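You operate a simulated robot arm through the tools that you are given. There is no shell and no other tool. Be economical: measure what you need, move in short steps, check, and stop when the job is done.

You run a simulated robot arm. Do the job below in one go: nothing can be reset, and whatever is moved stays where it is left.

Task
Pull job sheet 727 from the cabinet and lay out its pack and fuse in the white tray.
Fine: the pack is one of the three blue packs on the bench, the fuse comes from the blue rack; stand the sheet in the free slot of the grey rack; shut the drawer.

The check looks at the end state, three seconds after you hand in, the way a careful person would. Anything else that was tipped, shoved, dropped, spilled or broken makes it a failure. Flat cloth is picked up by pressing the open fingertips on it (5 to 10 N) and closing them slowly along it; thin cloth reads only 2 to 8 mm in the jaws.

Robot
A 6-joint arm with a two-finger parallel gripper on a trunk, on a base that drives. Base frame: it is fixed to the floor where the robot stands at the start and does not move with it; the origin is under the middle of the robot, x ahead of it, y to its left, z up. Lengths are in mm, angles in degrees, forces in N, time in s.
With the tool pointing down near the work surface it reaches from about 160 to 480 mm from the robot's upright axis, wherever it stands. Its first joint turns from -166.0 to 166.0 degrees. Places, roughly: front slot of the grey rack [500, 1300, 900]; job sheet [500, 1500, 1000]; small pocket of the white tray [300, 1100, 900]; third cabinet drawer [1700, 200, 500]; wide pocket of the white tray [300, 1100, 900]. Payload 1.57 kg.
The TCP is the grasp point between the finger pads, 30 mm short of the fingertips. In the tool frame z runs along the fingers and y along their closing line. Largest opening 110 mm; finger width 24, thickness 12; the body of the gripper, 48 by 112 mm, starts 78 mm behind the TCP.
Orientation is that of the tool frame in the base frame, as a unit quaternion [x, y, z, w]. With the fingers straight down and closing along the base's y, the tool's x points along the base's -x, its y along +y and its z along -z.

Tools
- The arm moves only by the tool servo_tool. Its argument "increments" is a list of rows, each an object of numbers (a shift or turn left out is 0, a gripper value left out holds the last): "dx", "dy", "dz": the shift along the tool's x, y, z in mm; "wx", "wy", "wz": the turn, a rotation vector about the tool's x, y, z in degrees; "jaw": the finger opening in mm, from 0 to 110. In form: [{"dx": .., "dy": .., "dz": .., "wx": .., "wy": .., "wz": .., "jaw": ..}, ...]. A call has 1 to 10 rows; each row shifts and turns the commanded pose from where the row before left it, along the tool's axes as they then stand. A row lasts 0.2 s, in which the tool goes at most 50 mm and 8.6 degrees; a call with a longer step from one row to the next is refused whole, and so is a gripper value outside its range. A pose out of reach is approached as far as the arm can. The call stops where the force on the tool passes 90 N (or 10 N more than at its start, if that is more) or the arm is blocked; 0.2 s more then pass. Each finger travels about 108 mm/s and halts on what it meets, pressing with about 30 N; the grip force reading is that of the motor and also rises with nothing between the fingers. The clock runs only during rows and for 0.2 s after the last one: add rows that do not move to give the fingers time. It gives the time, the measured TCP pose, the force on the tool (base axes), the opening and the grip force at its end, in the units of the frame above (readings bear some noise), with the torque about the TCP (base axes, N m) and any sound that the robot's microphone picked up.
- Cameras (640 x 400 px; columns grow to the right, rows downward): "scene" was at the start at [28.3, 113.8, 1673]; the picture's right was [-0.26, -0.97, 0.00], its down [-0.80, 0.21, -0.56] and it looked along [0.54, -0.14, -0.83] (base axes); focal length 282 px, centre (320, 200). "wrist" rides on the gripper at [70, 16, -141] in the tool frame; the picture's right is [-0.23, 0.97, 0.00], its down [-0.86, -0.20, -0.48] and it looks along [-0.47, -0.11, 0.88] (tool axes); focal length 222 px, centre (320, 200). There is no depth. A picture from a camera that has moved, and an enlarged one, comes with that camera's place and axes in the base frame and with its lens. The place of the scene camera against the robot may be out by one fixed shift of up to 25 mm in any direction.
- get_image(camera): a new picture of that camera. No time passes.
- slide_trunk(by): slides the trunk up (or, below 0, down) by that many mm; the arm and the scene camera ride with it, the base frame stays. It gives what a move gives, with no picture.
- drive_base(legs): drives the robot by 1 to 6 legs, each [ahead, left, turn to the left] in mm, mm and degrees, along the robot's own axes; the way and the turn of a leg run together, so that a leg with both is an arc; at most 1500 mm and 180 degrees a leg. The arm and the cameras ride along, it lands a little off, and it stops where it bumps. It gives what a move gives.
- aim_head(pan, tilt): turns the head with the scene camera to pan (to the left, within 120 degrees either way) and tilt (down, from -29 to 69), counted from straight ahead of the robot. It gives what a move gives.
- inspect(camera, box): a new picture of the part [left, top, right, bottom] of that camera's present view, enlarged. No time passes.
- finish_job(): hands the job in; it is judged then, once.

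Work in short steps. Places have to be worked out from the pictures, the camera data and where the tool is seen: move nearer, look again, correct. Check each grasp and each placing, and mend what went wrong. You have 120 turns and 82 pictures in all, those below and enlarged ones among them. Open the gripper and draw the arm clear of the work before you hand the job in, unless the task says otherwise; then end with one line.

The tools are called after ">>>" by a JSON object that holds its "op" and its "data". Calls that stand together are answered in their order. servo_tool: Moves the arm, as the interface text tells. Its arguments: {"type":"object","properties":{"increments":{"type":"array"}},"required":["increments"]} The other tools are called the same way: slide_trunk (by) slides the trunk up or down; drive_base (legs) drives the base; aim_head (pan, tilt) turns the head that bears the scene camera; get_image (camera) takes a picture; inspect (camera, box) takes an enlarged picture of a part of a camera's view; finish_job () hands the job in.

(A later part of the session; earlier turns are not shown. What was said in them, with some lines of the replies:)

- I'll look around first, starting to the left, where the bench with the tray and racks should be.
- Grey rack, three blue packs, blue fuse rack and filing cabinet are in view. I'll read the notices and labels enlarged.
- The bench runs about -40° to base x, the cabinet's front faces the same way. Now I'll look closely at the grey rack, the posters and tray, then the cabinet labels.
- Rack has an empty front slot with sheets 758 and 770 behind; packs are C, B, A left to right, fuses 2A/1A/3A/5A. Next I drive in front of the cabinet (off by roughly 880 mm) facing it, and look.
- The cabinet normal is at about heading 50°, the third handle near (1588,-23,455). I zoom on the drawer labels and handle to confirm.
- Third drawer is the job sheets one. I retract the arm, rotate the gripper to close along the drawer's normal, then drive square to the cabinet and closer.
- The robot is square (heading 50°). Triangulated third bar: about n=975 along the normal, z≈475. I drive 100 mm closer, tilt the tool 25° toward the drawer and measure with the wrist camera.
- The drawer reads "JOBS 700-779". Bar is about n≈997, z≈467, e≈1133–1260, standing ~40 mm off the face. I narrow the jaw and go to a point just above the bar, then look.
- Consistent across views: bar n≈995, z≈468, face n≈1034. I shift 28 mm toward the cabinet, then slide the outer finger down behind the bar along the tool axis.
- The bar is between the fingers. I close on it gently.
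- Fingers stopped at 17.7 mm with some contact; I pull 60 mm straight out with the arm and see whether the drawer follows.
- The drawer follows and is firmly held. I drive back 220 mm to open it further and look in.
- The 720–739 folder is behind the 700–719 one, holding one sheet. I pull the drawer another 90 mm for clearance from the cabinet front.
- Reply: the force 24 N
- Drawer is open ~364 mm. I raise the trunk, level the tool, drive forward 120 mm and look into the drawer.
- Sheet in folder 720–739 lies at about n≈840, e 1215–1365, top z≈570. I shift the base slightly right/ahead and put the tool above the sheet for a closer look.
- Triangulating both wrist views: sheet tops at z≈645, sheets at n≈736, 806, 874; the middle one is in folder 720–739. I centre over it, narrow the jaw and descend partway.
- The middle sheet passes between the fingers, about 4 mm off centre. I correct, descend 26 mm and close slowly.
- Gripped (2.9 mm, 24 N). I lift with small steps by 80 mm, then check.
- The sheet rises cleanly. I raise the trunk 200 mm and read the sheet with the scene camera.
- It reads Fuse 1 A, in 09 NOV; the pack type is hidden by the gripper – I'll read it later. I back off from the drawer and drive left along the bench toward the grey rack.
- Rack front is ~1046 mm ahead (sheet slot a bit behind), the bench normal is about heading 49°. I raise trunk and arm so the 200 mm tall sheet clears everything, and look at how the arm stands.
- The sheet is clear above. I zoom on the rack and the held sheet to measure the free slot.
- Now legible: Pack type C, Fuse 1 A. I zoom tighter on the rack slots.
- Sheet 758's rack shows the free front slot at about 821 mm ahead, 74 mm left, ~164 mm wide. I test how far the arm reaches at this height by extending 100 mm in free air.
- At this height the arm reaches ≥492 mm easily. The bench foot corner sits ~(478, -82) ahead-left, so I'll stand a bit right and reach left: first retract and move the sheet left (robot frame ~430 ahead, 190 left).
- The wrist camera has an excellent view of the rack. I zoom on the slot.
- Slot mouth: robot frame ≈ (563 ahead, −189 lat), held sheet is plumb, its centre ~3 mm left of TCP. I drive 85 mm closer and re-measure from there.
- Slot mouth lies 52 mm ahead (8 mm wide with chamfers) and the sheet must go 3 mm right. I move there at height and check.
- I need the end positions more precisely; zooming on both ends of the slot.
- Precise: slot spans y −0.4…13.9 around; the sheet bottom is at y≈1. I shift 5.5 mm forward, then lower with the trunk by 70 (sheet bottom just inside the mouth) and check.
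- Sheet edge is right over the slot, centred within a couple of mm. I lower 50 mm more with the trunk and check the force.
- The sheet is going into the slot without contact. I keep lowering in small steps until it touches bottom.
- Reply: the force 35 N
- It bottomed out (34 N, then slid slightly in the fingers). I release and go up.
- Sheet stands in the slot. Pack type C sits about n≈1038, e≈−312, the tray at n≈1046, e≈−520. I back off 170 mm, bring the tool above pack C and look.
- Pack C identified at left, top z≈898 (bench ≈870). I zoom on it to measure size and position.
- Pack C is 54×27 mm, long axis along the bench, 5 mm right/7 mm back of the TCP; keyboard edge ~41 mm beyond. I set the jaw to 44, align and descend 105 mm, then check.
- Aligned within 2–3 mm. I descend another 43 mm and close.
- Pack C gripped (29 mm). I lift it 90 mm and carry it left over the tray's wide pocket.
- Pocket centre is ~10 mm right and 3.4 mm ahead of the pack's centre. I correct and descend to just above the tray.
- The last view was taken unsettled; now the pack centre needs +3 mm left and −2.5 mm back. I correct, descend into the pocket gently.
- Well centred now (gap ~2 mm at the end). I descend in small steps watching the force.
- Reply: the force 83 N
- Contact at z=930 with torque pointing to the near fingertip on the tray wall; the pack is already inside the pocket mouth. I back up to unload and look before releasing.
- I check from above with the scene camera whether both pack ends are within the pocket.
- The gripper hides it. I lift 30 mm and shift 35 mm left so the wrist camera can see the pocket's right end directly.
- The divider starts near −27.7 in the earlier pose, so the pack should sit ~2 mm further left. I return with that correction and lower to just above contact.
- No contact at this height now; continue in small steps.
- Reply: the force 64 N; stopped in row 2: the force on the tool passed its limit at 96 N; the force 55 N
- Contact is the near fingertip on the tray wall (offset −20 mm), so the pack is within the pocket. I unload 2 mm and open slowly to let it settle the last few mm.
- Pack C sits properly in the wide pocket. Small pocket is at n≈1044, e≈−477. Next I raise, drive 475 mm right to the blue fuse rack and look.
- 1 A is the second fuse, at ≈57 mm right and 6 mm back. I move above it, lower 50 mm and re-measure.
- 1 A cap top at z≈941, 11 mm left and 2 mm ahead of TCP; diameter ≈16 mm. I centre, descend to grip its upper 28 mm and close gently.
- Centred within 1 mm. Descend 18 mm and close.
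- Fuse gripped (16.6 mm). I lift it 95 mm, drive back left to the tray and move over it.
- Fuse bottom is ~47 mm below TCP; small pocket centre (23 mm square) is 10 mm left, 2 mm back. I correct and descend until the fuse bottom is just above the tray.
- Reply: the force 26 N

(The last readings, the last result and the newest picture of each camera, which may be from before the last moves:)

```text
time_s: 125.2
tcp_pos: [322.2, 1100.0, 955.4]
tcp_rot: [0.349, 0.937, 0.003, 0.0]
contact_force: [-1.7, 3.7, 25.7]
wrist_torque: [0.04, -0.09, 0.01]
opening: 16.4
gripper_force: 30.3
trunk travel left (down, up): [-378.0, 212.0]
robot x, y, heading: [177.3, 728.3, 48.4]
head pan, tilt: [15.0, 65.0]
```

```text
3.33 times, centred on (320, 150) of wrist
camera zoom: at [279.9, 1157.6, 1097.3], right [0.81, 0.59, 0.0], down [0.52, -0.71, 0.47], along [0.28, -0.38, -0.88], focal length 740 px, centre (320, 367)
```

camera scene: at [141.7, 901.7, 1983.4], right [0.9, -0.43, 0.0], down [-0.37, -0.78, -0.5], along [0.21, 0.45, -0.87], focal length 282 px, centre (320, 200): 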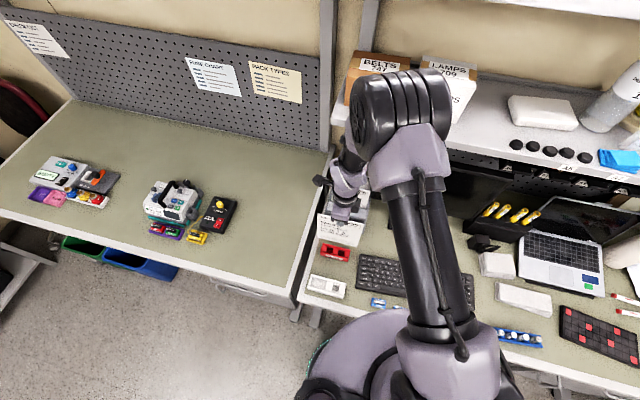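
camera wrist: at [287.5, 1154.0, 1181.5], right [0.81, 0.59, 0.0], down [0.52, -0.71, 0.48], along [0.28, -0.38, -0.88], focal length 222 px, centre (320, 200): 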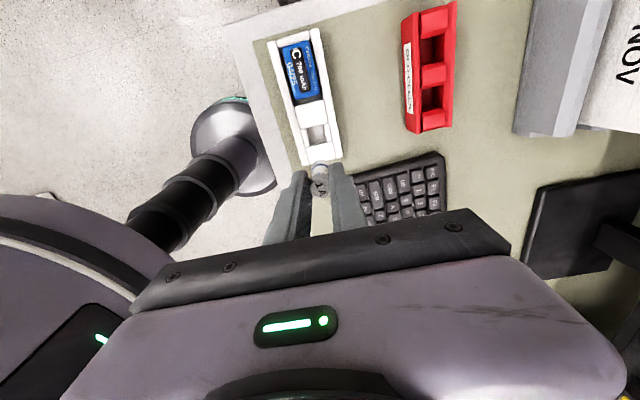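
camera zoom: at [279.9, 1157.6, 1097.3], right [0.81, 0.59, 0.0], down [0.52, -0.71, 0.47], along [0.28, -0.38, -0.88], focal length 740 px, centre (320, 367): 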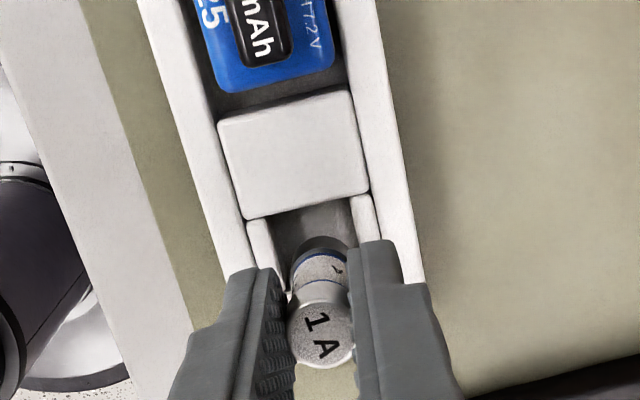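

Touch-down 26 N earlier than expected – likely the fuse's right edge catching the end block (tray top a bit higher than assumed). I lift 5 mm, shift 3 mm left and retry gently.

>>> {"op": "servo_tool", "data": {"increments": [{"dz": -6}, {"dx": 3}, {}, {"dz": 3}, {"dz": 3}, {"dz": 1.5}, {}]}}

```text
time_s: 126.8
tcp_pos: [318.9, 1103.8, 952.4]
tcp_rot: [0.348, 0.938, 0.001, -0.002]
contact_force: [-3.2, 1.8, 0.3]
wrist_torque: [0.16, 0.14, 0.04]
opening: 16.4
gripper_force: 29.9
trunk travel left (down, up): [-378.0, 212.0]
robot x, y, heading: [176.5, 728.7, 48.9]
head pan, tilt: [15.0, 65.0]
```

It's entering; a small sideways force indicates the right wall. I nudge 1.5 mm left and continue down.

>>> {"op": "servo_tool", "data": {"increments": [{"dx": 1.5}, {}, {"dz": 3}, {"dz": 3}, {"dz": 3}, {"dz": 2}, {}]}}

>>> {"op": "inspect", "data": {"camera": "wrist", "box": [280, 100, 360, 220]}}

```text
time_s: 128.4
tcp_pos: [318.4, 1105.4, 941.3]
tcp_rot: [0.349, 0.937, 0.002, -0.001]
contact_force: [1.1, 0.3, 0.0]
wrist_torque: [-0.05, 0.01, 0.02]
opening: 16.4
gripper_force: 29.7
trunk travel left (down, up): [-378.0, 212.0]
robot x, y, heading: [177.2, 726.9, 49.0]
head pan, tilt: [15.0, 65.0]
```

```text
3.33 times, centred on (320, 160) of wrist
camera zoom: at [276.5, 1161.3, 1083.7], right [0.81, 0.59, 0.0], down [0.52, -0.71, 0.48], along [0.28, -0.38, -0.88], focal length 740 px, centre (320, 333)
```

zoom: 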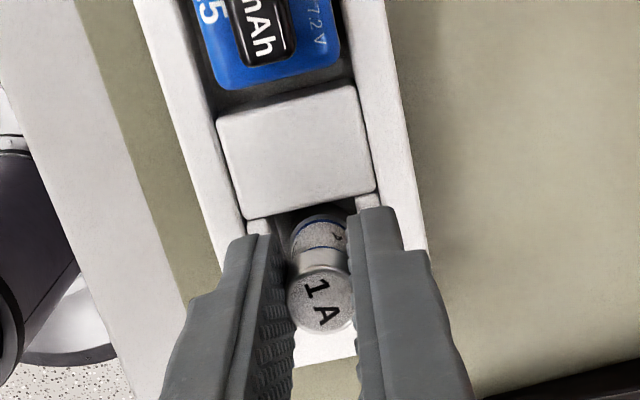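

The fuse is inside the small pocket. I lower further until something touches.

>>> {"op": "servo_tool", "data": {"increments": [{"dz": 2}, {"dz": 2}, {"dz": 2}, {}]}}

>>> {"op": "servo_tool", "data": {"increments": [{"dz": 2}, {"dz": 2}, {"dz": 1}, {}]}}

```text
time_s: 129.4
tcp_pos: [317.7, 1102.7, 936.1]
tcp_rot: [0.349, 0.937, 0.002, -0.001]
contact_force: [1.9, 2.4, 26.1]
wrist_torque: [0.05, -0.15, 0.03]
opening: 16.1
gripper_force: 29.8
trunk travel left (down, up): [-378.0, 212.0]
robot x, y, heading: [175.9, 730.3, 48.9]
head pan, tilt: [15.0, 65.0]
```

```text
time_s: 130.4
tcp_pos: [317.0, 1102.9, 931.5]
tcp_rot: [0.348, 0.937, 0.002, -0.001]
contact_force: [2.8, 2.1, 24.3]
wrist_torque: [0.02, -0.16, 0.03]
opening: 16.4
gripper_force: 29.8
trunk travel left (down, up): [-378.0, 212.0]
robot x, y, heading: [178.3, 727.9, 48.9]
head pan, tilt: [15.0, 65.0]
```

The fuse reached the pocket floor (then slid in the pads at 25 N). I release slowly and rise.

>>> {"op": "servo_tool", "data": {"increments": [{"jaw": 18}, {"jaw": 22}, {"jaw": 28}, {}, {"dz": -15}, {"dz": -20}, {"dz": -25}, {"dz": -30}, {}]}}

>>> {"op": "inspect", "data": {"camera": "wrist", "box": [250, 50, 390, 220]}}

```text
time_s: 132.4
tcp_pos: [320.2, 1106.1, 1022.4]
tcp_rot: [0.348, 0.937, 0.001, -0.001]
contact_force: [0.1, 0.6, 0.5]
wrist_torque: [0.02, -0.02, -0.03]
opening: 28.1
gripper_force: 0.0
trunk travel left (down, up): [-378.0, 212.0]
robot x, y, heading: [180.2, 726.8, 48.9]
head pan, tilt: [15.0, 65.0]
```

```text
2.35 times, centred on (320, 135) of wrist
camera zoom: at [278.3, 1161.8, 1163.5], right [0.81, 0.59, 0.0], down [0.52, -0.71, 0.48], along [0.28, -0.38, -0.88], focal length 523 px, centre (320, 353)
```

zoom: 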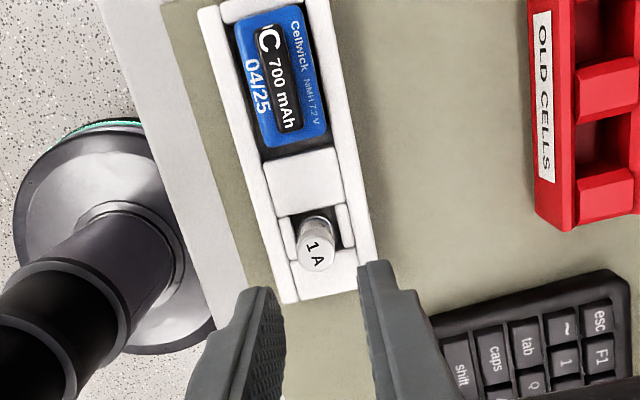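

Pack and fuse are laid out in the tray. I rise, back away and verify the grey rack with the scene camera.

>>> {"op": "servo_tool", "data": {"increments": [{"dz": -30}, {"dz": -30}, {"dx": -30}, {"dx": -30}, {"dx": -30}, {"dx": -30}, {}]}}

>>> {"op": "drive_base", "data": {"legs": [[-430, 0, 1]]}}

>>> {"op": "aim_head", "data": {"pan": 0, "tilt": 40}}

>>> {"op": "inspect", "data": {"camera": "scene", "box": [300, 150, 440, 265]}}

```text
time_s: 134.0
tcp_pos: [408.6, 1025.1, 1078.5]
tcp_rot: [0.349, 0.937, 0.002, -0.001]
contact_force: [0.2, 0.0, -0.7]
wrist_torque: [-0.04, -0.02, 0.04]
opening: 28.0
gripper_force: 0.1
trunk travel left (down, up): [-378.0, 212.0]
robot x, y, heading: [179.3, 732.0, 48.8]
head pan, tilt: [15.0, 65.0]
```

```text
time_s: 136.6
tcp_pos: [122.4, 699.7, 1079.8]
tcp_rot: [0.341, 0.94, 0.001, -0.001]
contact_force: [-0.1, 0.7, 0.3]
wrist_torque: [0.03, 0.0, -0.02]
opening: 28.1
gripper_force: 0.1
trunk travel left (down, up): [-378.0, 212.0]
robot x, y, heading: [-108.1, 398.8, 50.0]
head pan, tilt: [15.0, 65.0]
```

```text
time_s: 137.5
tcp_pos: [122.4, 699.1, 1079.5]
tcp_rot: [0.341, 0.94, 0.001, -0.001]
contact_force: [-0.5, -0.5, 0.3]
wrist_torque: [-0.01, -0.01, -0.02]
opening: 28.1
gripper_force: 0.0
trunk travel left (down, up): [-378.0, 212.0]
robot x, y, heading: [-104.7, 401.2, 50.1]
head pan, tilt: [0.0, 40.0]
```

```text
3.48 times, centred on (370, 208) of scene
camera zoom: at [-190.4, 531.9, 1798.1], right [0.77, -0.64, 0.0], down [-0.41, -0.49, -0.77], along [0.49, 0.59, -0.64], focal length 980 px, centre (146, 174)
```

zoom: 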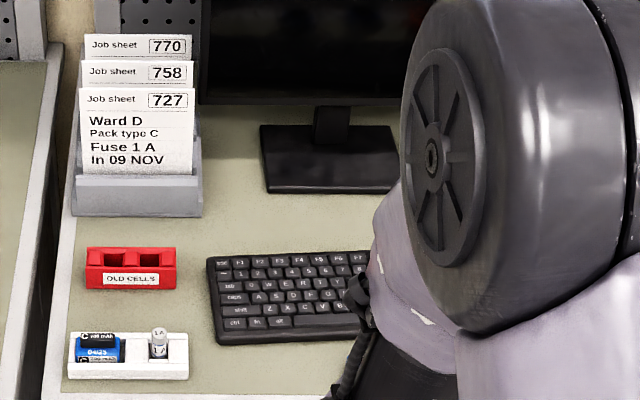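

All correct: sheet 727 in the front slot, pack C and fuse 1 A in the tray. Now I drive back to the cabinet to shut the drawer.

>>> {"op": "drive_base", "data": {"legs": [[-20, -800, 0], [0, -720, 0]]}}

>>> {"op": "slide_trunk", "data": {"by": -230}}

>>> {"op": "servo_tool", "data": {"increments": [{"dy": -30, "jaw": 0}, {"dy": -30}, {"dz": 35}, {"dz": 35}, {"dz": 35}, {"dz": 35}, {"dz": 35}, {"dz": 35}, {}]}}

>>> {"op": "aim_head", "data": {"pan": 0, "tilt": 60}}

>>> {"op": "get_image", "data": {"camera": "scene"}}

```text
time_s: 145.3
tcp_pos: [1256.0, -275.4, 1079.5]
tcp_rot: [0.338, 0.941, 0.002, -0.001]
contact_force: [1.0, 0.2, -0.1]
wrist_torque: [0.01, 0.01, 0.0]
opening: 28.0
gripper_force: 0.1
trunk travel left (down, up): [-378.0, 212.0]
robot x, y, heading: [1029.7, -576.5, 50.8]
head pan, tilt: [0.0, 40.0]
```

```text
time_s: 147.7
tcp_pos: [1256.7, -278.0, 849.1]
tcp_rot: [0.338, 0.941, 0.002, -0.001]
contact_force: [0.1, 0.4, 0.5]
wrist_torque: [-0.04, -0.03, -0.01]
opening: 28.3
gripper_force: 0.0
trunk travel left (down, up): [-148.0, 442.0]
robot x, y, heading: [1031.4, -579.4, 50.3]
head pan, tilt: [0.0, 40.0]
```

```text
time_s: 149.7
tcp_pos: [1217.7, -322.4, 638.7]
tcp_rot: [0.338, 0.941, 0.001, -0.002]
contact_force: [-0.7, -0.2, 0.7]
wrist_torque: [-0.01, -0.01, 0.0]
opening: 0.5
gripper_force: 21.2
trunk travel left (down, up): [-148.0, 442.0]
robot x, y, heading: [1030.5, -577.9, 50.5]
head pan, tilt: [0.0, 40.0]
```

```text
time_s: 150.5
tcp_pos: [1217.8, -322.6, 638.5]
tcp_rot: [0.338, 0.941, 0.002, -0.001]
contact_force: [0.1, -0.2, 0.0]
wrist_torque: [0.0, 0.02, 0.0]
opening: 0.0
gripper_force: 21.4
trunk travel left (down, up): [-148.0, 442.0]
robot x, y, heading: [1032.2, -579.2, 50.0]
head pan, tilt: [0.0, 60.0]
```

```text
11 pictures are left
camera scene: at [932.1, -460.8, 1541.5], right [0.77, -0.64, 0.0], down [-0.55, -0.67, -0.5], along [0.32, 0.39, -0.87], focal length 282 px, centre (320, 200)
```

scene: 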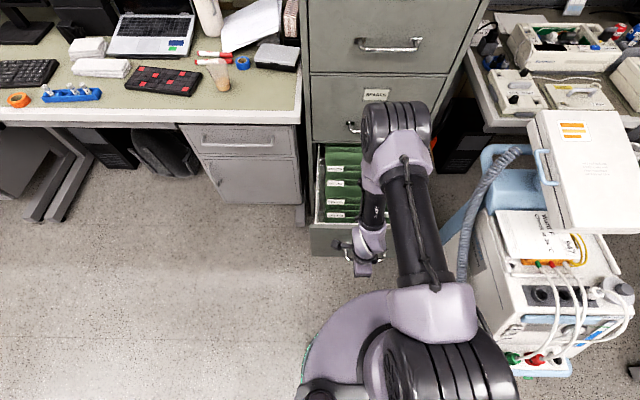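

Drawer is still open ahead. I place the closed fist left of the handle at face height, tilted 40° so the fingertips lead.

>>> {"op": "servo_tool", "data": {"increments": [{"dx": 22, "dz": 33}, {"dx": 22, "dz": 33}, {"dz": 32}, {"wx": -8}, {"wx": -8}, {"wx": -8}, {"wx": -8}, {"wx": -8}, {}, {}]}}

>>> {"op": "get_image", "data": {"camera": "wrist"}}

```text
time_s: 152.9
tcp_pos: [1197.8, -230.6, 569.7]
tcp_rot: [0.318, 0.864, 0.376, 0.107]
contact_force: [-0.7, 0.2, -0.5]
wrist_torque: [-0.03, 0.02, 0.0]
opening: 0.1
gripper_force: 20.6
trunk travel left (down, up): [-148.0, 442.0]
robot x, y, heading: [1032.5, -581.0, 50.4]
head pan, tilt: [0.0, 60.0]
stopped in row 10: the arm was blocked; the commanded pose is now the measured one
```

```text
10 pictures are left
camera wrist: at [1092.1, -261.8, 683.6], right [0.63, 0.36, 0.69], down [0.37, -0.92, 0.14], along [0.68, 0.16, -0.71], focal length 222 px, centre (320, 200)
```

wrist: 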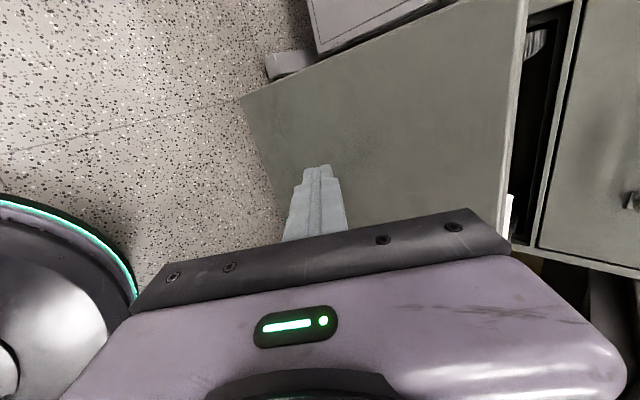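

The arm stopped at a joint limit but with a usable pose: fingertips lead, ~45 mm before the drawer face, left of the handle. I drive forward 80 mm to make contact and check.

>>> {"op": "drive_base", "data": {"legs": [[80, 0, 0]]}}

>>> {"op": "get_image", "data": {"camera": "wrist"}}

```text
time_s: 154.0
tcp_pos: [1248.6, -169.7, 570.1]
tcp_rot: [0.317, 0.865, 0.374, 0.107]
contact_force: [-0.2, 0.5, -0.8]
wrist_torque: [0.0, 0.03, 0.01]
opening: 0.0
gripper_force: 21.9
trunk travel left (down, up): [-148.0, 442.0]
robot x, y, heading: [1078.0, -516.7, 50.6]
head pan, tilt: [0.0, 60.0]
```

```text
9 pictures are left
camera wrist: at [1142.8, -200.1, 683.3], right [0.63, 0.36, 0.69], down [0.37, -0.92, 0.15], along [0.68, 0.16, -0.71], focal length 222 px, centre (320, 200)
```

wrist: 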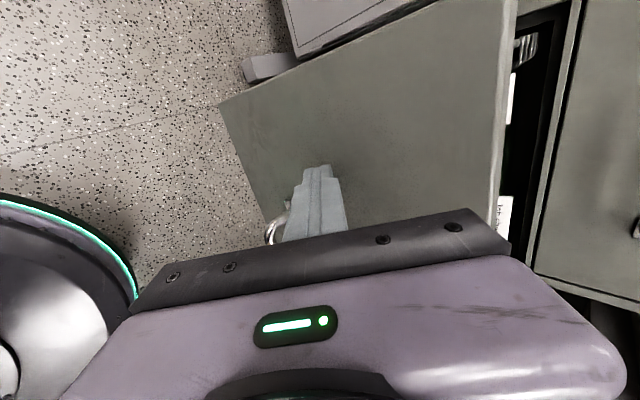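

No contact yet. Continue forward.

>>> {"op": "drive_base", "data": {"legs": [[100, 0, 0]]}}

>>> {"op": "get_image", "data": {"camera": "wrist"}}

```text
time_s: 155.1
tcp_pos: [1310.5, -93.6, 568.1]
tcp_rot: [0.317, 0.864, 0.375, 0.108]
contact_force: [0.0, 0.0, 0.6]
wrist_torque: [0.0, -0.02, 0.0]
opening: 0.2
gripper_force: 21.2
trunk travel left (down, up): [-148.0, 442.0]
robot x, y, heading: [1144.1, -441.8, 50.3]
head pan, tilt: [0.0, 60.0]
```

```text
8 pictures are left
camera wrist: at [1205.4, -124.2, 683.4], right [0.63, 0.36, 0.69], down [0.37, -0.92, 0.14], along [0.68, 0.16, -0.71], focal length 222 px, centre (320, 200)
```

wrist: 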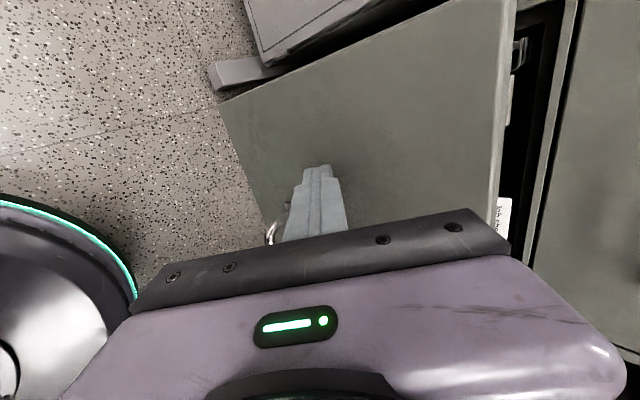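

The drawer now moves along with the gripper and the opening narrows. I push another 180 mm.

>>> {"op": "drive_base", "data": {"legs": [[180, 0, 0]]}}

>>> {"op": "get_image", "data": {"camera": "wrist"}}

```text
time_s: 156.6
tcp_pos: [1424.1, 43.6, 569.9]
tcp_rot: [0.317, 0.864, 0.376, 0.107]
contact_force: [-1.2, -1.1, -0.2]
wrist_torque: [-0.02, 0.02, -0.03]
opening: 0.1
gripper_force: 21.3
trunk travel left (down, up): [-148.0, 442.0]
robot x, y, heading: [1259.4, -305.7, 50.4]
head pan, tilt: [0.0, 60.0]
```

```text
7 pictures are left
camera wrist: at [1318.1, 12.8, 683.4], right [0.63, 0.36, 0.69], down [0.37, -0.92, 0.14], along [0.68, 0.16, -0.71], focal length 222 px, centre (320, 200)
```

wrist: 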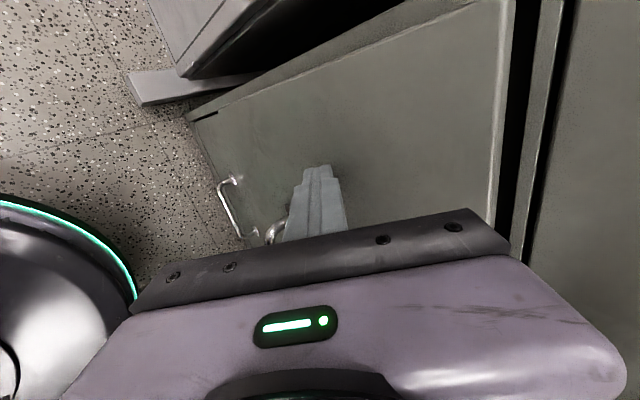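

About 50 mm remain. I push 40 mm, then smaller steps.

>>> {"op": "drive_base", "data": {"legs": [[40, 0, 0]]}}

>>> {"op": "get_image", "data": {"camera": "wrist"}}

```text
time_s: 157.5
tcp_pos: [1448.9, 73.1, 569.6]
tcp_rot: [0.317, 0.864, 0.376, 0.107]
contact_force: [0.0, 0.0, 0.8]
wrist_torque: [-0.03, 0.01, 0.01]
opening: 0.0
gripper_force: 20.9
trunk travel left (down, up): [-148.0, 442.0]
robot x, y, heading: [1280.0, -272.2, 50.4]
head pan, tilt: [0.0, 60.0]
```

```text
6 pictures are left
camera wrist: at [1343.8, 43.6, 683.4], right [0.63, 0.36, 0.69], down [0.37, -0.92, 0.14], along [0.68, 0.16, -0.71], focal length 222 px, centre (320, 200)
```

wrist: 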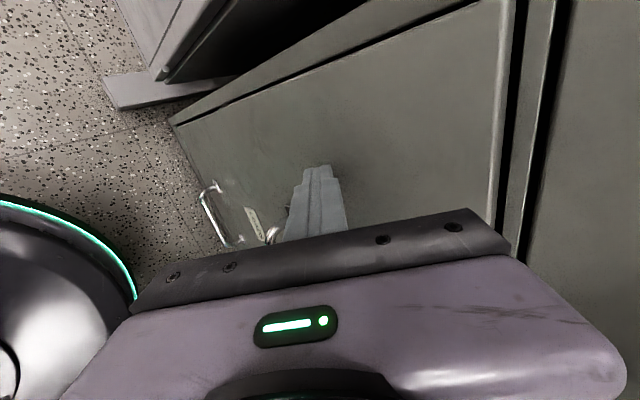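

Nearly shut; I push in 12 mm steps watching the force.

>>> {"op": "drive_base", "data": {"legs": [[12, 0, 0]]}}

>>> {"op": "drive_base", "data": {"legs": [[8, 0, 0]]}}

```text
time_s: 158.2
tcp_pos: [1457.4, 84.2, 568.3]
tcp_rot: [0.318, 0.864, 0.375, 0.108]
contact_force: [-0.3, 0.0, 0.3]
wrist_torque: [0.01, 0.01, 0.01]
opening: 0.0
gripper_force: 21.4
trunk travel left (down, up): [-148.0, 442.0]
robot x, y, heading: [1292.5, -263.5, 50.3]
head pan, tilt: [0.0, 60.0]
```

```text
time_s: 159.0
tcp_pos: [1463.0, 89.4, 569.0]
tcp_rot: [0.317, 0.864, 0.376, 0.107]
contact_force: [0.1, -0.5, 0.0]
wrist_torque: [-0.05, -0.01, 0.0]
opening: 0.2
gripper_force: 21.6
trunk travel left (down, up): [-148.0, 442.0]
robot x, y, heading: [1297.3, -252.3, 50.4]
head pan, tilt: [0.0, 60.0]
```

>>> {"op": "inspect", "data": {"camera": "wrist", "box": [400, 0, 640, 240]}}

```text
1.67 times, centred on (520, 120) of wrist
camera zoom: at [1356.6, 59.0, 683.5], right [0.63, 0.36, 0.69], down [0.37, -0.92, 0.14], along [0.68, 0.16, -0.71], focal length 370 px, centre (-13, 333)
```

zoom: 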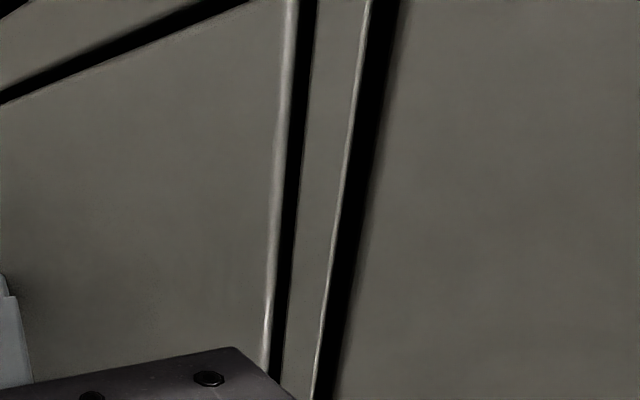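

Looks almost shut; I press a few mm more until I feel resistance.

>>> {"op": "drive_base", "data": {"legs": [[8, 0, 0]]}}

>>> {"op": "drive_base", "data": {"legs": [[8, 0, 0]]}}

```text
time_s: 159.9
tcp_pos: [1463.6, 91.2, 568.8]
tcp_rot: [0.319, 0.865, 0.373, 0.105]
contact_force: [-19.4, -28.3, 26.3]
wrist_torque: [0.0, -0.43, -0.43]
opening: 0.0
gripper_force: 21.1
trunk travel left (down, up): [-148.0, 442.0]
robot x, y, heading: [1299.1, -253.5, 50.4]
head pan, tilt: [0.0, 60.0]
stopped in leg 1: the force on the tool passed its limit at 101 N (the readings are from after the stop); the commanded pose is now the measured one
```

```text
time_s: 160.6
tcp_pos: [1461.9, 90.9, 568.4]
tcp_rot: [0.319, 0.866, 0.37, 0.105]
contact_force: [-20.9, -32.3, 30.0]
wrist_torque: [0.02, -0.47, -0.52]
opening: 0.0
gripper_force: 21.2
trunk travel left (down, up): [-148.0, 442.0]
robot x, y, heading: [1300.4, -252.6, 50.4]
head pan, tilt: [0.0, 60.0]
stopped in leg 1: the force on the tool passed its limit at 112 N (the readings are from after the stop); the commanded pose is now the measured one
```

Firm stop: the drawer is shut. I back away and check the drawer from the scene camera.

>>> {"op": "drive_base", "data": {"legs": [[-350, 0, 0]]}}

>>> {"op": "aim_head", "data": {"pan": 0, "tilt": 45}}

>>> {"op": "get_image", "data": {"camera": "scene"}}

```text
time_s: 162.9
tcp_pos: [1243.7, -176.2, 566.8]
tcp_rot: [0.321, 0.866, 0.369, 0.104]
contact_force: [0.2, -0.6, -0.8]
wrist_torque: [-0.02, 0.0, 0.01]
opening: 0.0
gripper_force: 21.0
trunk travel left (down, up): [-148.0, 442.0]
robot x, y, heading: [1076.1, -521.4, 50.8]
head pan, tilt: [0.0, 60.0]
```

```text
time_s: 163.7
tcp_pos: [1242.7, -175.8, 567.1]
tcp_rot: [0.321, 0.866, 0.368, 0.105]
contact_force: [0.4, -0.1, 0.5]
wrist_torque: [-0.03, -0.02, 0.02]
opening: 0.0
gripper_force: 21.2
trunk travel left (down, up): [-148.0, 442.0]
robot x, y, heading: [1076.3, -519.9, 50.5]
head pan, tilt: [0.0, 45.0]
```

```text
4 pictures are left
camera scene: at [988.6, -392.7, 1560.9], right [0.77, -0.64, 0.0], down [-0.45, -0.55, -0.71], along [0.45, 0.55, -0.71], focal length 282 px, centre (320, 200)
```

scene: 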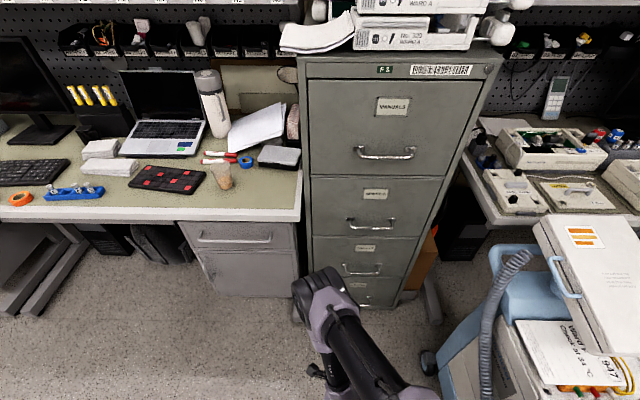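

The drawer is flush with the others and everything else looks untouched. I open the gripper clear of the work and hand in.

>>> {"op": "servo_tool", "data": {"increments": [{"jaw": 60}, {"jaw": 60}, {"jaw": 60}, {"jaw": 60}]}}

>>> {"op": "finish_job", "data": {}}

```text
time_s: 164.7
tcp_pos: [1242.6, -176.8, 567.1]
tcp_rot: [0.321, 0.866, 0.369, 0.105]
contact_force: [-0.4, -0.2, -0.2]
wrist_torque: [0.0, 0.05, 0.02]
opening: 60.1
gripper_force: 0.0
trunk travel left (down, up): [-148.0, 442.0]
robot x, y, heading: [1079.2, -519.6, 50.5]
head pan, tilt: [0.0, 45.0]
```

```text
The job is handed in.
```

Job sheet 727 stands in the free front slot of the grey rack, its pack (type C) and fuse (1 A) are in the white tray, and the third drawer is shut.
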